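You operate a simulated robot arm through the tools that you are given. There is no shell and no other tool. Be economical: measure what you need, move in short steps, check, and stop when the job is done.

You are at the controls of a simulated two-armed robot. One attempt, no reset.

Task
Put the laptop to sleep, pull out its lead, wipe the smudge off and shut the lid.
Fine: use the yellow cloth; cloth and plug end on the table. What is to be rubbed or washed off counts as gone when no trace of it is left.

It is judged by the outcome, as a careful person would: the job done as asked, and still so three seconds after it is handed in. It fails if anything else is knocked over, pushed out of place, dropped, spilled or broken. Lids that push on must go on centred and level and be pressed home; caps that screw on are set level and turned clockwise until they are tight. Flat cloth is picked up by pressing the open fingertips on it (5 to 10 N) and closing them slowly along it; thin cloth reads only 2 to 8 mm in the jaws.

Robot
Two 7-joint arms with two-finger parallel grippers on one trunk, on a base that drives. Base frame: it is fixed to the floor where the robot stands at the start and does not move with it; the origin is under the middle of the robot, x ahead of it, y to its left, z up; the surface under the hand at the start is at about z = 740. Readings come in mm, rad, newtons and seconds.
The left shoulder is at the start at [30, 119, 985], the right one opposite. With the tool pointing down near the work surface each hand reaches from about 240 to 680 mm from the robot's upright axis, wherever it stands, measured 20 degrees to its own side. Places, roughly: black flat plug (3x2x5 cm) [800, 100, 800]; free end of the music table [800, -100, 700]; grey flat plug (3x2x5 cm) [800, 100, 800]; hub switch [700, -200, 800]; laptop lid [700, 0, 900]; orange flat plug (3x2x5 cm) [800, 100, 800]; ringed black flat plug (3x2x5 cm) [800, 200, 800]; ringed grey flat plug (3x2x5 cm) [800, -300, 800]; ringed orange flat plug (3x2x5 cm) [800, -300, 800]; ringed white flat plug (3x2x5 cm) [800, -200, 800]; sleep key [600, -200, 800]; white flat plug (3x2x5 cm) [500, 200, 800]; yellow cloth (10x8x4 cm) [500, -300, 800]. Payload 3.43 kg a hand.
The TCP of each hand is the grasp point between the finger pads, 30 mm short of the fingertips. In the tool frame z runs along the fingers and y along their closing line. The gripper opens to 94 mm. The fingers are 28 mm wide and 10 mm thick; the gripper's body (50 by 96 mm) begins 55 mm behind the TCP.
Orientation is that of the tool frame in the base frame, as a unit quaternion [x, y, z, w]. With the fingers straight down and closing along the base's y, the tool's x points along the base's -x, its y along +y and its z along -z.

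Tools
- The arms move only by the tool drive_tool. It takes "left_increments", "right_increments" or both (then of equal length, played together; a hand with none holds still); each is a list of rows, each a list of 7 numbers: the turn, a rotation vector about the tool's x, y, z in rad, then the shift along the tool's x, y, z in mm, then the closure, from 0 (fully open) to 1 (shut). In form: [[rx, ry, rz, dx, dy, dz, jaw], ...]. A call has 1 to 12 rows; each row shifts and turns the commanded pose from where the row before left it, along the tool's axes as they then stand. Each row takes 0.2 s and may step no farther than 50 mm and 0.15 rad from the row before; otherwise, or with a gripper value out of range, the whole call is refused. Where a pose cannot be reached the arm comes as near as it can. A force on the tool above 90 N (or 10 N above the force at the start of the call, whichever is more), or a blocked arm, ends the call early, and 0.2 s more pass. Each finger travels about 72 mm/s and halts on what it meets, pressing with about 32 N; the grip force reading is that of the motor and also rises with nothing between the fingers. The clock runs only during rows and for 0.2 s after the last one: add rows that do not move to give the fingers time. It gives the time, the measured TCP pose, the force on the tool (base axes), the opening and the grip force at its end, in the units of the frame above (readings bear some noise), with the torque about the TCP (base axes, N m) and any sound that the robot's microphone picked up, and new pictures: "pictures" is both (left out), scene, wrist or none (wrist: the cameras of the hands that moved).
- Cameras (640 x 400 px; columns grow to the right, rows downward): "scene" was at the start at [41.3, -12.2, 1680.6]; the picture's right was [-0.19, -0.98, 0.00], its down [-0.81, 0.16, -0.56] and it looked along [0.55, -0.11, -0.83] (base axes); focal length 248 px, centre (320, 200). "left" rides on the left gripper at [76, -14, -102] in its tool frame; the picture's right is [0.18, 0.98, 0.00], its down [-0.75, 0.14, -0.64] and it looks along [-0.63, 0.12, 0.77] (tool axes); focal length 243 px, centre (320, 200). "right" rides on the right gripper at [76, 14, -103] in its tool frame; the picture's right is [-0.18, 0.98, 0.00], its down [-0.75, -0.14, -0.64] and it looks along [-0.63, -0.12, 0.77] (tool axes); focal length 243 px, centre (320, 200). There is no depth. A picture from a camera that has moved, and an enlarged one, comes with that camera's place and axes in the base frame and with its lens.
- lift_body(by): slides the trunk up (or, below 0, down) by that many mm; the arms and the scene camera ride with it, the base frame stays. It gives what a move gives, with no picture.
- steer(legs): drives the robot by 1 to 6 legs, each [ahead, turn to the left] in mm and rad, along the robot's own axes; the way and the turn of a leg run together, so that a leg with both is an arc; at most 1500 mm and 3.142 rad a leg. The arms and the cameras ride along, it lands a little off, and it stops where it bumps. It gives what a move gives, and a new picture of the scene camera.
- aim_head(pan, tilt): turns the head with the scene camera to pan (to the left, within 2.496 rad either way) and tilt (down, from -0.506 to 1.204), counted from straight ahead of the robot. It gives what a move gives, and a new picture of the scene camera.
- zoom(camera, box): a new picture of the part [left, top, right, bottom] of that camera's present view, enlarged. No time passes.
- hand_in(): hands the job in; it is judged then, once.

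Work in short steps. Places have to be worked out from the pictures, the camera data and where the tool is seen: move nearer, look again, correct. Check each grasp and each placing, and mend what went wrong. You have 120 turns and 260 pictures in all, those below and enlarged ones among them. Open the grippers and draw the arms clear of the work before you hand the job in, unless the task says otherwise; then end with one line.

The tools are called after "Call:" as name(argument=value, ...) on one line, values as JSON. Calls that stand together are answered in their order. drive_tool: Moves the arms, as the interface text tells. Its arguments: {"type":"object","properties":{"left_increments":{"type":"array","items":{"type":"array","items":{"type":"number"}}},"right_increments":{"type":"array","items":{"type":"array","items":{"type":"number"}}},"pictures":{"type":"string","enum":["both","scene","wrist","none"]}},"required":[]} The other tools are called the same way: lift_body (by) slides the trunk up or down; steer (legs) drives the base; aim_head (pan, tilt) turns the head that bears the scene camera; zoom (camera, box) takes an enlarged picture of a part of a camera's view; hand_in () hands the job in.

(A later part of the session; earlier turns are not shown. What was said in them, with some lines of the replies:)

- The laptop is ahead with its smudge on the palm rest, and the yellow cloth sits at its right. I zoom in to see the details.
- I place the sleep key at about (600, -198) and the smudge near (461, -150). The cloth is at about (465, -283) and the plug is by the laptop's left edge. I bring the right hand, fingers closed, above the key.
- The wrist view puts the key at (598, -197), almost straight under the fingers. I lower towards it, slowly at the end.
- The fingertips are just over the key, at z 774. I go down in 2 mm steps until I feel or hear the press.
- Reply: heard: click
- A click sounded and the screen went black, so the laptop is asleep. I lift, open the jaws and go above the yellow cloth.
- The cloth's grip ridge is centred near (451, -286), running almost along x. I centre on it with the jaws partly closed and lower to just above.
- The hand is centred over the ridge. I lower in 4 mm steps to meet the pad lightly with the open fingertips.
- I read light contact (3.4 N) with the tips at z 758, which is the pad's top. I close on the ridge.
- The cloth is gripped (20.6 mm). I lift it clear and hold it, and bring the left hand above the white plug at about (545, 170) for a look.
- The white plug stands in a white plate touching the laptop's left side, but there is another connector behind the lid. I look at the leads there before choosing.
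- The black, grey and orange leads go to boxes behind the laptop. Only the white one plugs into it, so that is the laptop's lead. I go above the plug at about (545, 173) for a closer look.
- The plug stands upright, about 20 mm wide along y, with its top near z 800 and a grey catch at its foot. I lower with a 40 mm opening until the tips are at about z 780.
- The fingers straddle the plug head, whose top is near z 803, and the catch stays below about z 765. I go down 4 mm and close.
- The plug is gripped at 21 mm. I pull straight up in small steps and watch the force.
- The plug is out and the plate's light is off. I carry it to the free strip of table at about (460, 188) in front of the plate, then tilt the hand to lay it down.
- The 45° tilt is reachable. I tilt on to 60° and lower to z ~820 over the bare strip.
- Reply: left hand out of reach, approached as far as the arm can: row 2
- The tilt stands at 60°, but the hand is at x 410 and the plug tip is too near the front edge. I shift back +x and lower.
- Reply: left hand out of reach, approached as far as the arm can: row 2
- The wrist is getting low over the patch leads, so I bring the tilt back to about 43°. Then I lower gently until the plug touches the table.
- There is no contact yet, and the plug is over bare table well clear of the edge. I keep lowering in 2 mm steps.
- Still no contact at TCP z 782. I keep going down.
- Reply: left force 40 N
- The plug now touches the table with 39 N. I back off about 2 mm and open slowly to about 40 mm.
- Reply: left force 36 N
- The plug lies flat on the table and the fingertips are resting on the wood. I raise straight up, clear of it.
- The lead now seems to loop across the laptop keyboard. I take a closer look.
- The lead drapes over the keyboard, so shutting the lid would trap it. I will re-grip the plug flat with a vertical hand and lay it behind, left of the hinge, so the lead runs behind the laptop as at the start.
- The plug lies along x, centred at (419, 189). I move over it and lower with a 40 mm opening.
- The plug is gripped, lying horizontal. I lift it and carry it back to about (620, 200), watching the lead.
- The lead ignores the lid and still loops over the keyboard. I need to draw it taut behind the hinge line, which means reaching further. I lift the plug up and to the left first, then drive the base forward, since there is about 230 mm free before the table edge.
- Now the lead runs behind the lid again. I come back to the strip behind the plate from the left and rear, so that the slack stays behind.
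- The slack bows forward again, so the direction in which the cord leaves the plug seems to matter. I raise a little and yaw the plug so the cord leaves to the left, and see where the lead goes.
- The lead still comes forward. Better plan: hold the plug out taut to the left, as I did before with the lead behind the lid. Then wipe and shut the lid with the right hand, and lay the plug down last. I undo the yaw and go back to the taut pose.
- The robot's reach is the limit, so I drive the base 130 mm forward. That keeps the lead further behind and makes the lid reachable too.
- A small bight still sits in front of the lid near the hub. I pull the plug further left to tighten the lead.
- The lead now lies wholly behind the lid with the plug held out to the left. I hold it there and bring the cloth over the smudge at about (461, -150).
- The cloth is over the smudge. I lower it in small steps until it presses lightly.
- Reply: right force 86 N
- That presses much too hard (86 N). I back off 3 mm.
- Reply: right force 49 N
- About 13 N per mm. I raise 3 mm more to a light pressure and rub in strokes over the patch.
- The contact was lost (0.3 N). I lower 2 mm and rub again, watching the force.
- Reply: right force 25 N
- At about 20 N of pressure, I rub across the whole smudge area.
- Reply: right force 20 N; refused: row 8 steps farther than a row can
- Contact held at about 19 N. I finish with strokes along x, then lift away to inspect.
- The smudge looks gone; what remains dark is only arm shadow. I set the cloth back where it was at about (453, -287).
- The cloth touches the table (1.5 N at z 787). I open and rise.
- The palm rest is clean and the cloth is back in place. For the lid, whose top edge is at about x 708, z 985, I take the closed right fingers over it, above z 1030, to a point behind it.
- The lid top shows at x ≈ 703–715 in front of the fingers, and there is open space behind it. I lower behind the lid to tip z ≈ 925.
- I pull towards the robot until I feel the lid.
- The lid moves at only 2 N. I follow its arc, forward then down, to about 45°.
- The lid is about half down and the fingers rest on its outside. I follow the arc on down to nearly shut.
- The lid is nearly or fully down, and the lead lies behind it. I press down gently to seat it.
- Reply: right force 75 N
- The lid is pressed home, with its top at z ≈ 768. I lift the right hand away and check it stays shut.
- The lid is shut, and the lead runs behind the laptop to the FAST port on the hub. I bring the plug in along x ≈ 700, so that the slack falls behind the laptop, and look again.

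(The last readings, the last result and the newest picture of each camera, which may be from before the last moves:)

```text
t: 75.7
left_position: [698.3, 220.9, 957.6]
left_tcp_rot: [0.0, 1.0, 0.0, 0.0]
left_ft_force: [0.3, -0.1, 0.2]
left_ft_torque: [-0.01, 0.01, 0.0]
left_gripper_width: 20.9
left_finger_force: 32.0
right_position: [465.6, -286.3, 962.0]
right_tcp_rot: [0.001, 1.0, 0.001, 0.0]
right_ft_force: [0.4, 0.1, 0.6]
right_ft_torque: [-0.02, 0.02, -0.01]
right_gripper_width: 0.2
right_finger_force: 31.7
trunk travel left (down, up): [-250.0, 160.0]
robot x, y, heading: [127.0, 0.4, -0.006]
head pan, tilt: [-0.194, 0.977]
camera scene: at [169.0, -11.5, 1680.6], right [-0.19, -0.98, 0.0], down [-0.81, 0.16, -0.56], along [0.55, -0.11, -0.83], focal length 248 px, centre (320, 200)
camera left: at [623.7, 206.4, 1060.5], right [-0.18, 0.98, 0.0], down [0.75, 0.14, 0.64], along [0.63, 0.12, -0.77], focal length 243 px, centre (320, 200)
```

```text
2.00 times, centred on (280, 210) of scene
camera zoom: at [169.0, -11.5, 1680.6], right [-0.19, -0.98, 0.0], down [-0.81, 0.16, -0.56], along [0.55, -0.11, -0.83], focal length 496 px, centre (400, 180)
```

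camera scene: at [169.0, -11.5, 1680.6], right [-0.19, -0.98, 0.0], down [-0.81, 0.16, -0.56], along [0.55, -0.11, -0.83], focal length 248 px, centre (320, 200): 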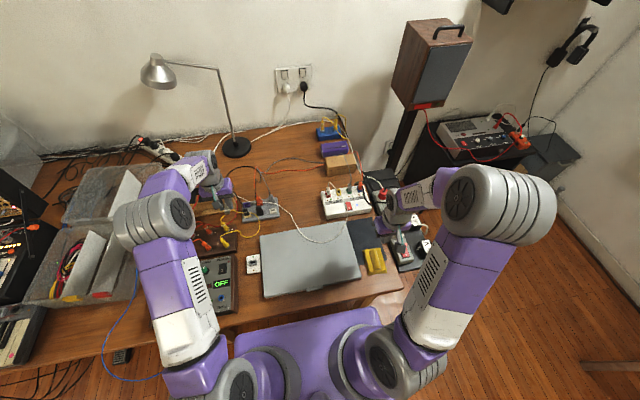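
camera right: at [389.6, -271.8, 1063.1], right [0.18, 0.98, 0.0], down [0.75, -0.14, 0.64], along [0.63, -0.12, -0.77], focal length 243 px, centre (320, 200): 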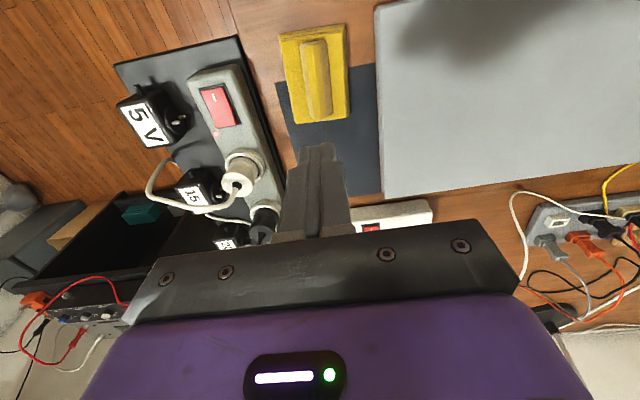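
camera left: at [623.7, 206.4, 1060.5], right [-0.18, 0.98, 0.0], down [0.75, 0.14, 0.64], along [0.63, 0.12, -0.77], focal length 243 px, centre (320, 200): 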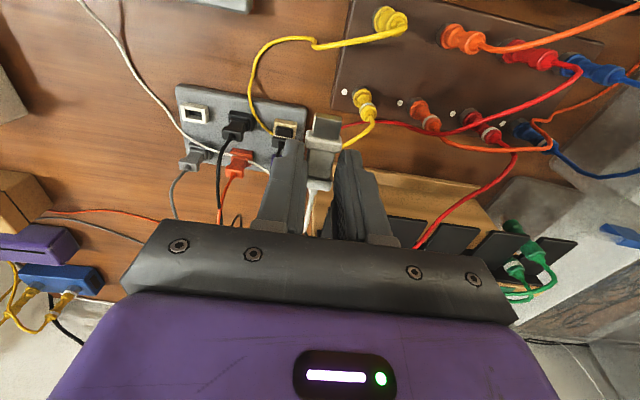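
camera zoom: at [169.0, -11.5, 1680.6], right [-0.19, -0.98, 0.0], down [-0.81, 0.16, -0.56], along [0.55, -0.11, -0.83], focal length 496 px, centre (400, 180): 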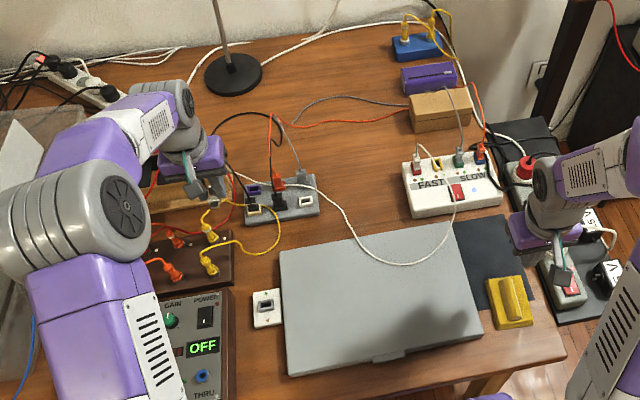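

The slack just rests on the shut lid's rear edge, which is harmless. I bring the plug to the bare strip at about (600, 195), clear of the yellow lead.

Call:
drive_tool(left_increments=[[0, 0, 0, 33, -9, 20, 1], [0, 0, 0, 33, -9, 30, 1], [0, 0, 0, 32, -8, 35, 1], [0, 0, 0, 0, 0, 25, 1], [0, 0, 0, 0, 0, 0, 1]])

Call:
zoom(camera="scene", box=[190, 150, 410, 310])

```text
t: 76.9
left_position: [601.2, 194.0, 847.0]
left_tcp_rot: [0.001, 1.0, 0.0, 0.0]
left_ft_force: [1.0, -0.3, -0.1]
left_ft_torque: [-0.01, -0.04, 0.03]
left_gripper_width: 20.6
left_finger_force: 31.7
right_position: [464.7, -285.5, 960.8]
right_tcp_rot: [0.002, 1.0, 0.0, 0.001]
right_ft_force: [-0.4, 0.4, 0.3]
right_ft_torque: [-0.03, -0.01, -0.03]
right_gripper_width: 0.3
right_finger_force: 32.4
trunk travel left (down, up): [-250.0, 160.0]
robot x, y, heading: [131.4, 1.5, -0.004]
head pan, tilt: [-0.194, 0.977]
camera scene: at [168.3, -12.5, 1680.6], right [-0.19, -0.98, 0.0], down [-0.81, 0.16, -0.56], along [0.55, -0.11, -0.83], focal length 248 px, centre (320, 200)
camera left: at [524.7, 179.8, 950.7], right [-0.18, 0.98, 0.0], down [0.75, 0.14, 0.64], along [0.63, 0.12, -0.77], focal length 243 px, centre (320, 200)
```

scene: 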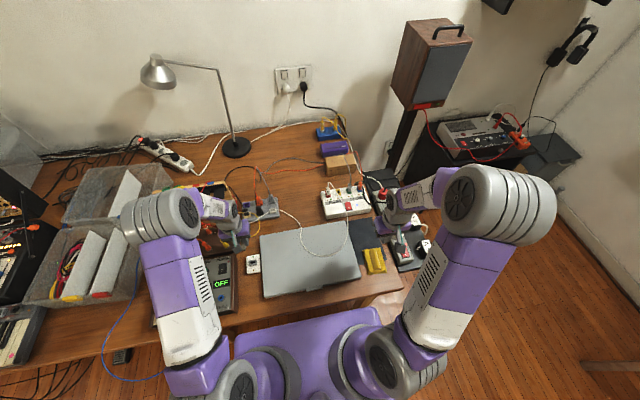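
left: 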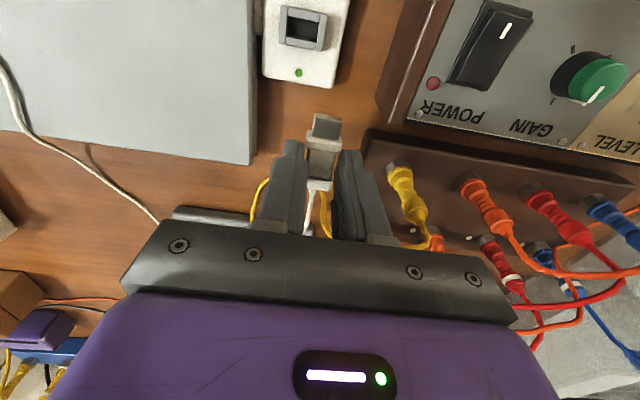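

```text
2.50 times, centred on (300, 230) of scene
camera zoom: at [168.3, -12.5, 1680.6], right [-0.19, -0.98, 0.0], down [-0.81, 0.16, -0.56], along [0.55, -0.11, -0.83], focal length 620 px, centre (370, 125)
```

zoom: 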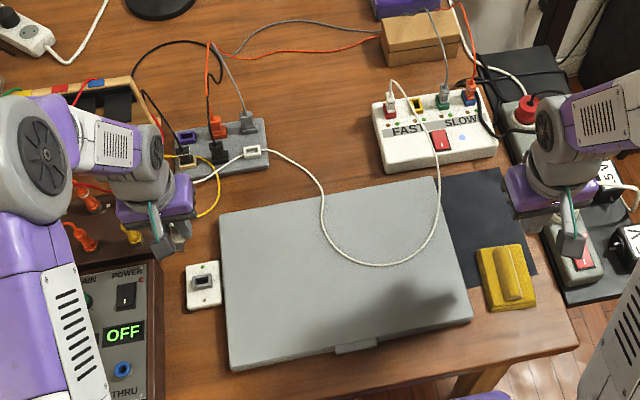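

The plate's rear edge is at x ≈ 578, so I shift the plug back to x 620. The yellow lead starts at about 690. Then I lower it to the table.

Call:
drive_tool(left_increments=[[0, 0, 0, -19, 1, 20, 1], [0, 0, 0, 0, 0, 30, 1], [0, 0, 0, 0, 0, 12, 1], [0, 0, 0, 0, 0, 4, 1], [0, 0, 0, 0, 0, 2, 1], [0, 0, 0, 0, 0, 0, 1]], pictures="wrist")

```text
t: 78.3
left_position: [620.5, 196.3, 781.0]
left_tcp_rot: [0.0, 1.0, 0.0, -0.001]
left_ft_force: [-0.4, 0.0, -0.5]
left_ft_torque: [-0.01, 0.03, -0.03]
left_gripper_width: 20.8
left_finger_force: 32.0
right_position: [466.0, -286.3, 960.9]
right_tcp_rot: [0.001, 1.0, 0.0, 0.0]
right_ft_force: [0.8, 0.7, 0.1]
right_ft_torque: [-0.02, 0.06, 0.0]
right_gripper_width: 0.0
right_finger_force: 31.8
trunk travel left (down, up): [-250.0, 160.0]
robot x, y, heading: [129.3, 1.4, -0.001]
head pan, tilt: [-0.194, 0.977]
camera left: at [544.7, 181.2, 882.6], right [-0.18, 0.98, 0.0], down [0.75, 0.14, 0.64], along [0.63, 0.12, -0.77], focal length 243 px, centre (320, 200)
```

left: 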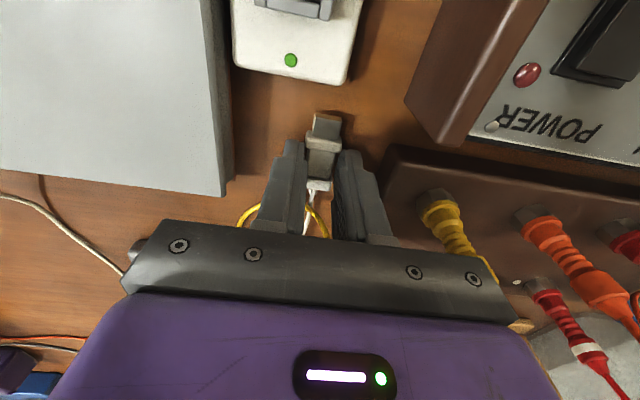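

It was picked up at z 778, so about 3 mm remain. I lower until it touches and then open.

Call:
drive_tool(left_increments=[[0, 0, 0, 0, 0, 1.5, 1], [0, 0, 0, 0, 0, 1.5, 1], [0, 0, 0, 0, 0, 0.5, 0.9], [0, 0, 0, 0, 0, 0, 0.75], [0, 0, 0, 0, 0, 0, 0.6], [0, 0, 0, 0, 0, 0, 0.55], [0, 0, 0, 0, 0, 0, 0.55]], pictures="wrist")

```text
t: 79.9
left_position: [620.4, 195.8, 775.9]
left_tcp_rot: [0.001, 1.0, 0.0, 0.0]
left_ft_force: [-0.1, -0.3, -0.4]
left_ft_torque: [-0.03, 0.0, -0.02]
left_gripper_width: 42.1
left_finger_force: 0.2
right_position: [466.5, -287.0, 961.1]
right_tcp_rot: [0.001, 1.0, 0.0, 0.0]
right_ft_force: [0.3, -0.9, -0.9]
right_ft_torque: [-0.02, -0.02, -0.01]
right_gripper_width: 0.4
right_finger_force: 32.0
trunk travel left (down, up): [-250.0, 160.0]
robot x, y, heading: [131.2, 0.1, 0.002]
head pan, tilt: [-0.194, 0.977]
camera left: at [544.6, 181.4, 879.2], right [-0.18, 0.98, 0.0], down [0.75, 0.14, 0.64], along [0.63, 0.12, -0.77], focal length 243 px, centre (320, 200)
```

left: 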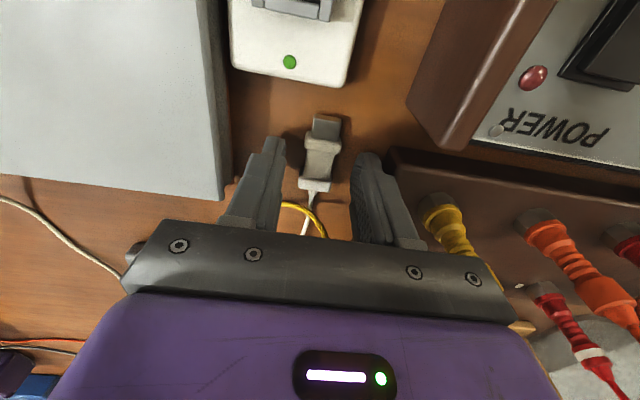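

The plug rests on the table. I raise the left hand straight up, then draw both arms back.

Call:
drive_tool(left_increments=[[0, 0, 0, 0, 0, -15, 0.5], [0, 0, 0, 0, 0, -40, 0.5], [0, 0, 0, 0, 0, -50, 0.4], [0, 0, 0, 0, 0, -50, 0.2], [0, 0, 0, 0, 0, -50, 0], [0, 0, 0, 40, 0, -25, 0], [0, 0, 0, 45, 0, 0, 0], [0, 0, 0, 45, 0, 0, 0], [0, 0, 0, 0, 0, 0, 0]], right_increments=[[0, 0, 0, 0, 0, 0, 0.5], [0, 0, 0, 0, 0, -40, 0], [0, 0, 0, 0, 0, -40, 0], [0, 0, 0, 20, 0, 0, 0], [0, 0, 0, 0, 0, 0, 0], [0, 0, 0, 0, 0, 0, 0], [0, 0, 0, 0, 0, 0, 0], [0, 0, 0, 0, 0, 0, 0], [0, 0, 0, 0, 0, 0, 0]])

Call:
zoom(camera="scene", box=[190, 150, 410, 310])

Call:
zoom(camera="left", box=[160, 60, 480, 260])

```text
t: 81.9
left_position: [491.1, 194.6, 1006.8]
left_tcp_rot: [0.001, 1.0, 0.0, 0.0]
left_ft_force: [0.7, 0.0, 0.3]
left_ft_torque: [-0.01, 0.03, -0.01]
left_gripper_width: 94.0
left_finger_force: 0.0
right_position: [447.7, -285.3, 1040.5]
right_tcp_rot: [0.001, 1.0, 0.0, 0.0]
right_ft_force: [-0.9, 0.1, 0.5]
right_ft_torque: [-0.01, -0.01, 0.01]
right_gripper_width: 93.8
right_finger_force: 0.0
trunk travel left (down, up): [-250.0, 160.0]
robot x, y, heading: [125.5, -1.8, -0.003]
head pan, tilt: [-0.194, 0.977]
camera scene: at [170.2, -12.6, 1680.6], right [-0.19, -0.98, 0.0], down [-0.81, 0.16, -0.56], along [0.55, -0.11, -0.83], focal length 248 px, centre (320, 200)
camera right: at [371.3, -271.5, 1141.9], right [0.19, 0.98, 0.0], down [0.75, -0.14, 0.64], along [0.63, -0.12, -0.77], focal length 243 px, centre (320, 200)
camera left: at [415.2, 180.6, 1109.1], right [-0.18, 0.98, 0.0], down [0.75, 0.14, 0.64], along [0.63, 0.12, -0.77], focal length 243 px, centre (320, 200)
```

scene: 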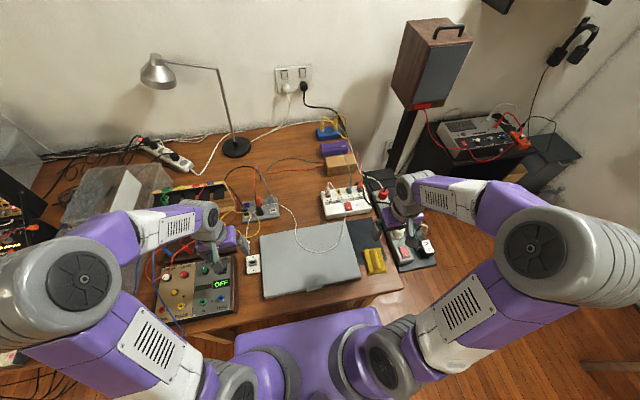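
right: 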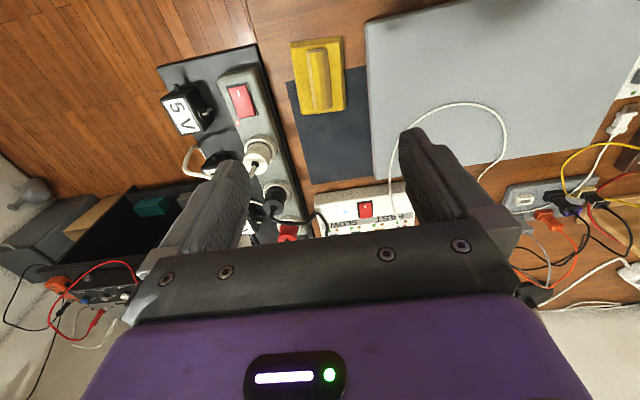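
left: 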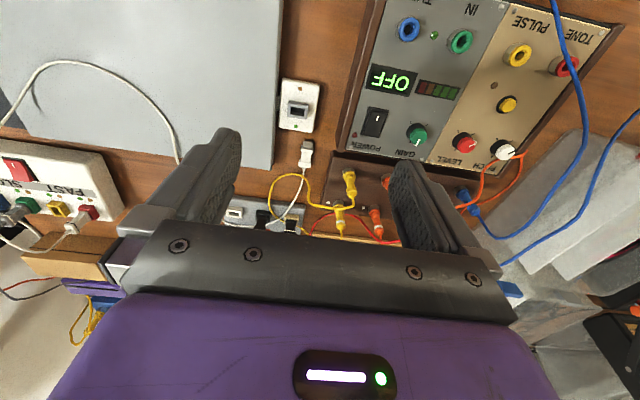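

```text
2.50 times, centred on (300, 230) of scene
camera zoom: at [170.2, -12.6, 1680.6], right [-0.19, -0.98, 0.0], down [-0.81, 0.16, -0.56], along [0.55, -0.11, -0.83], focal length 620 px, centre (370, 125)
```

zoom: 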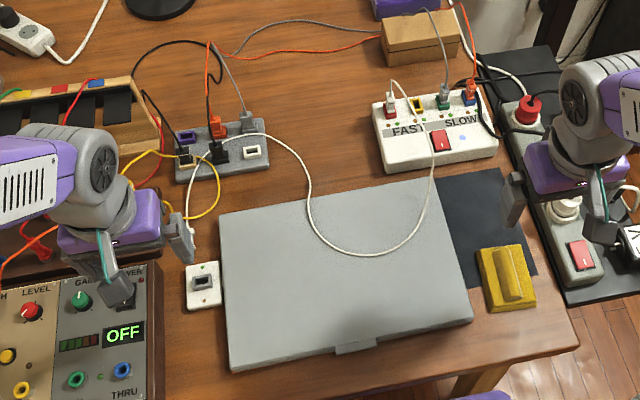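

```text
2.00 times, centred on (320, 160) of left
camera zoom: at [415.2, 180.6, 1109.1], right [-0.18, 0.98, 0.0], down [0.75, 0.14, 0.64], along [0.63, 0.12, -0.77], focal length 485 px, centre (320, 280)
```

zoom: 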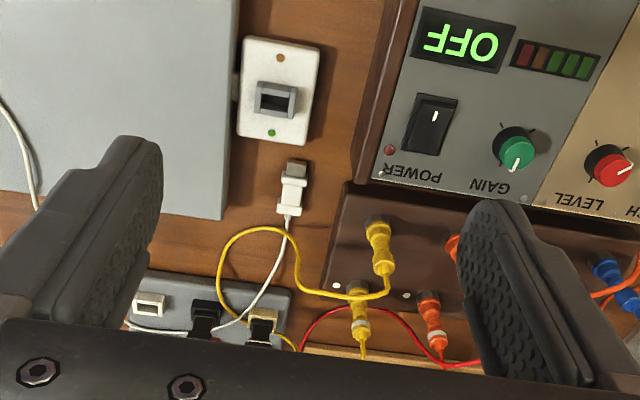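

The lid is shut, the palm rest was wiped clean, the cloth and plug lie on the table, and both open hands are clear. I hand in.

Call:
hand_in()

```text
The job is handed in.
```

The laptop is asleep, unplugged, wiped clean and shut; the yellow cloth and the plug are on the table, though the slack of the lead lies across the closed lid.
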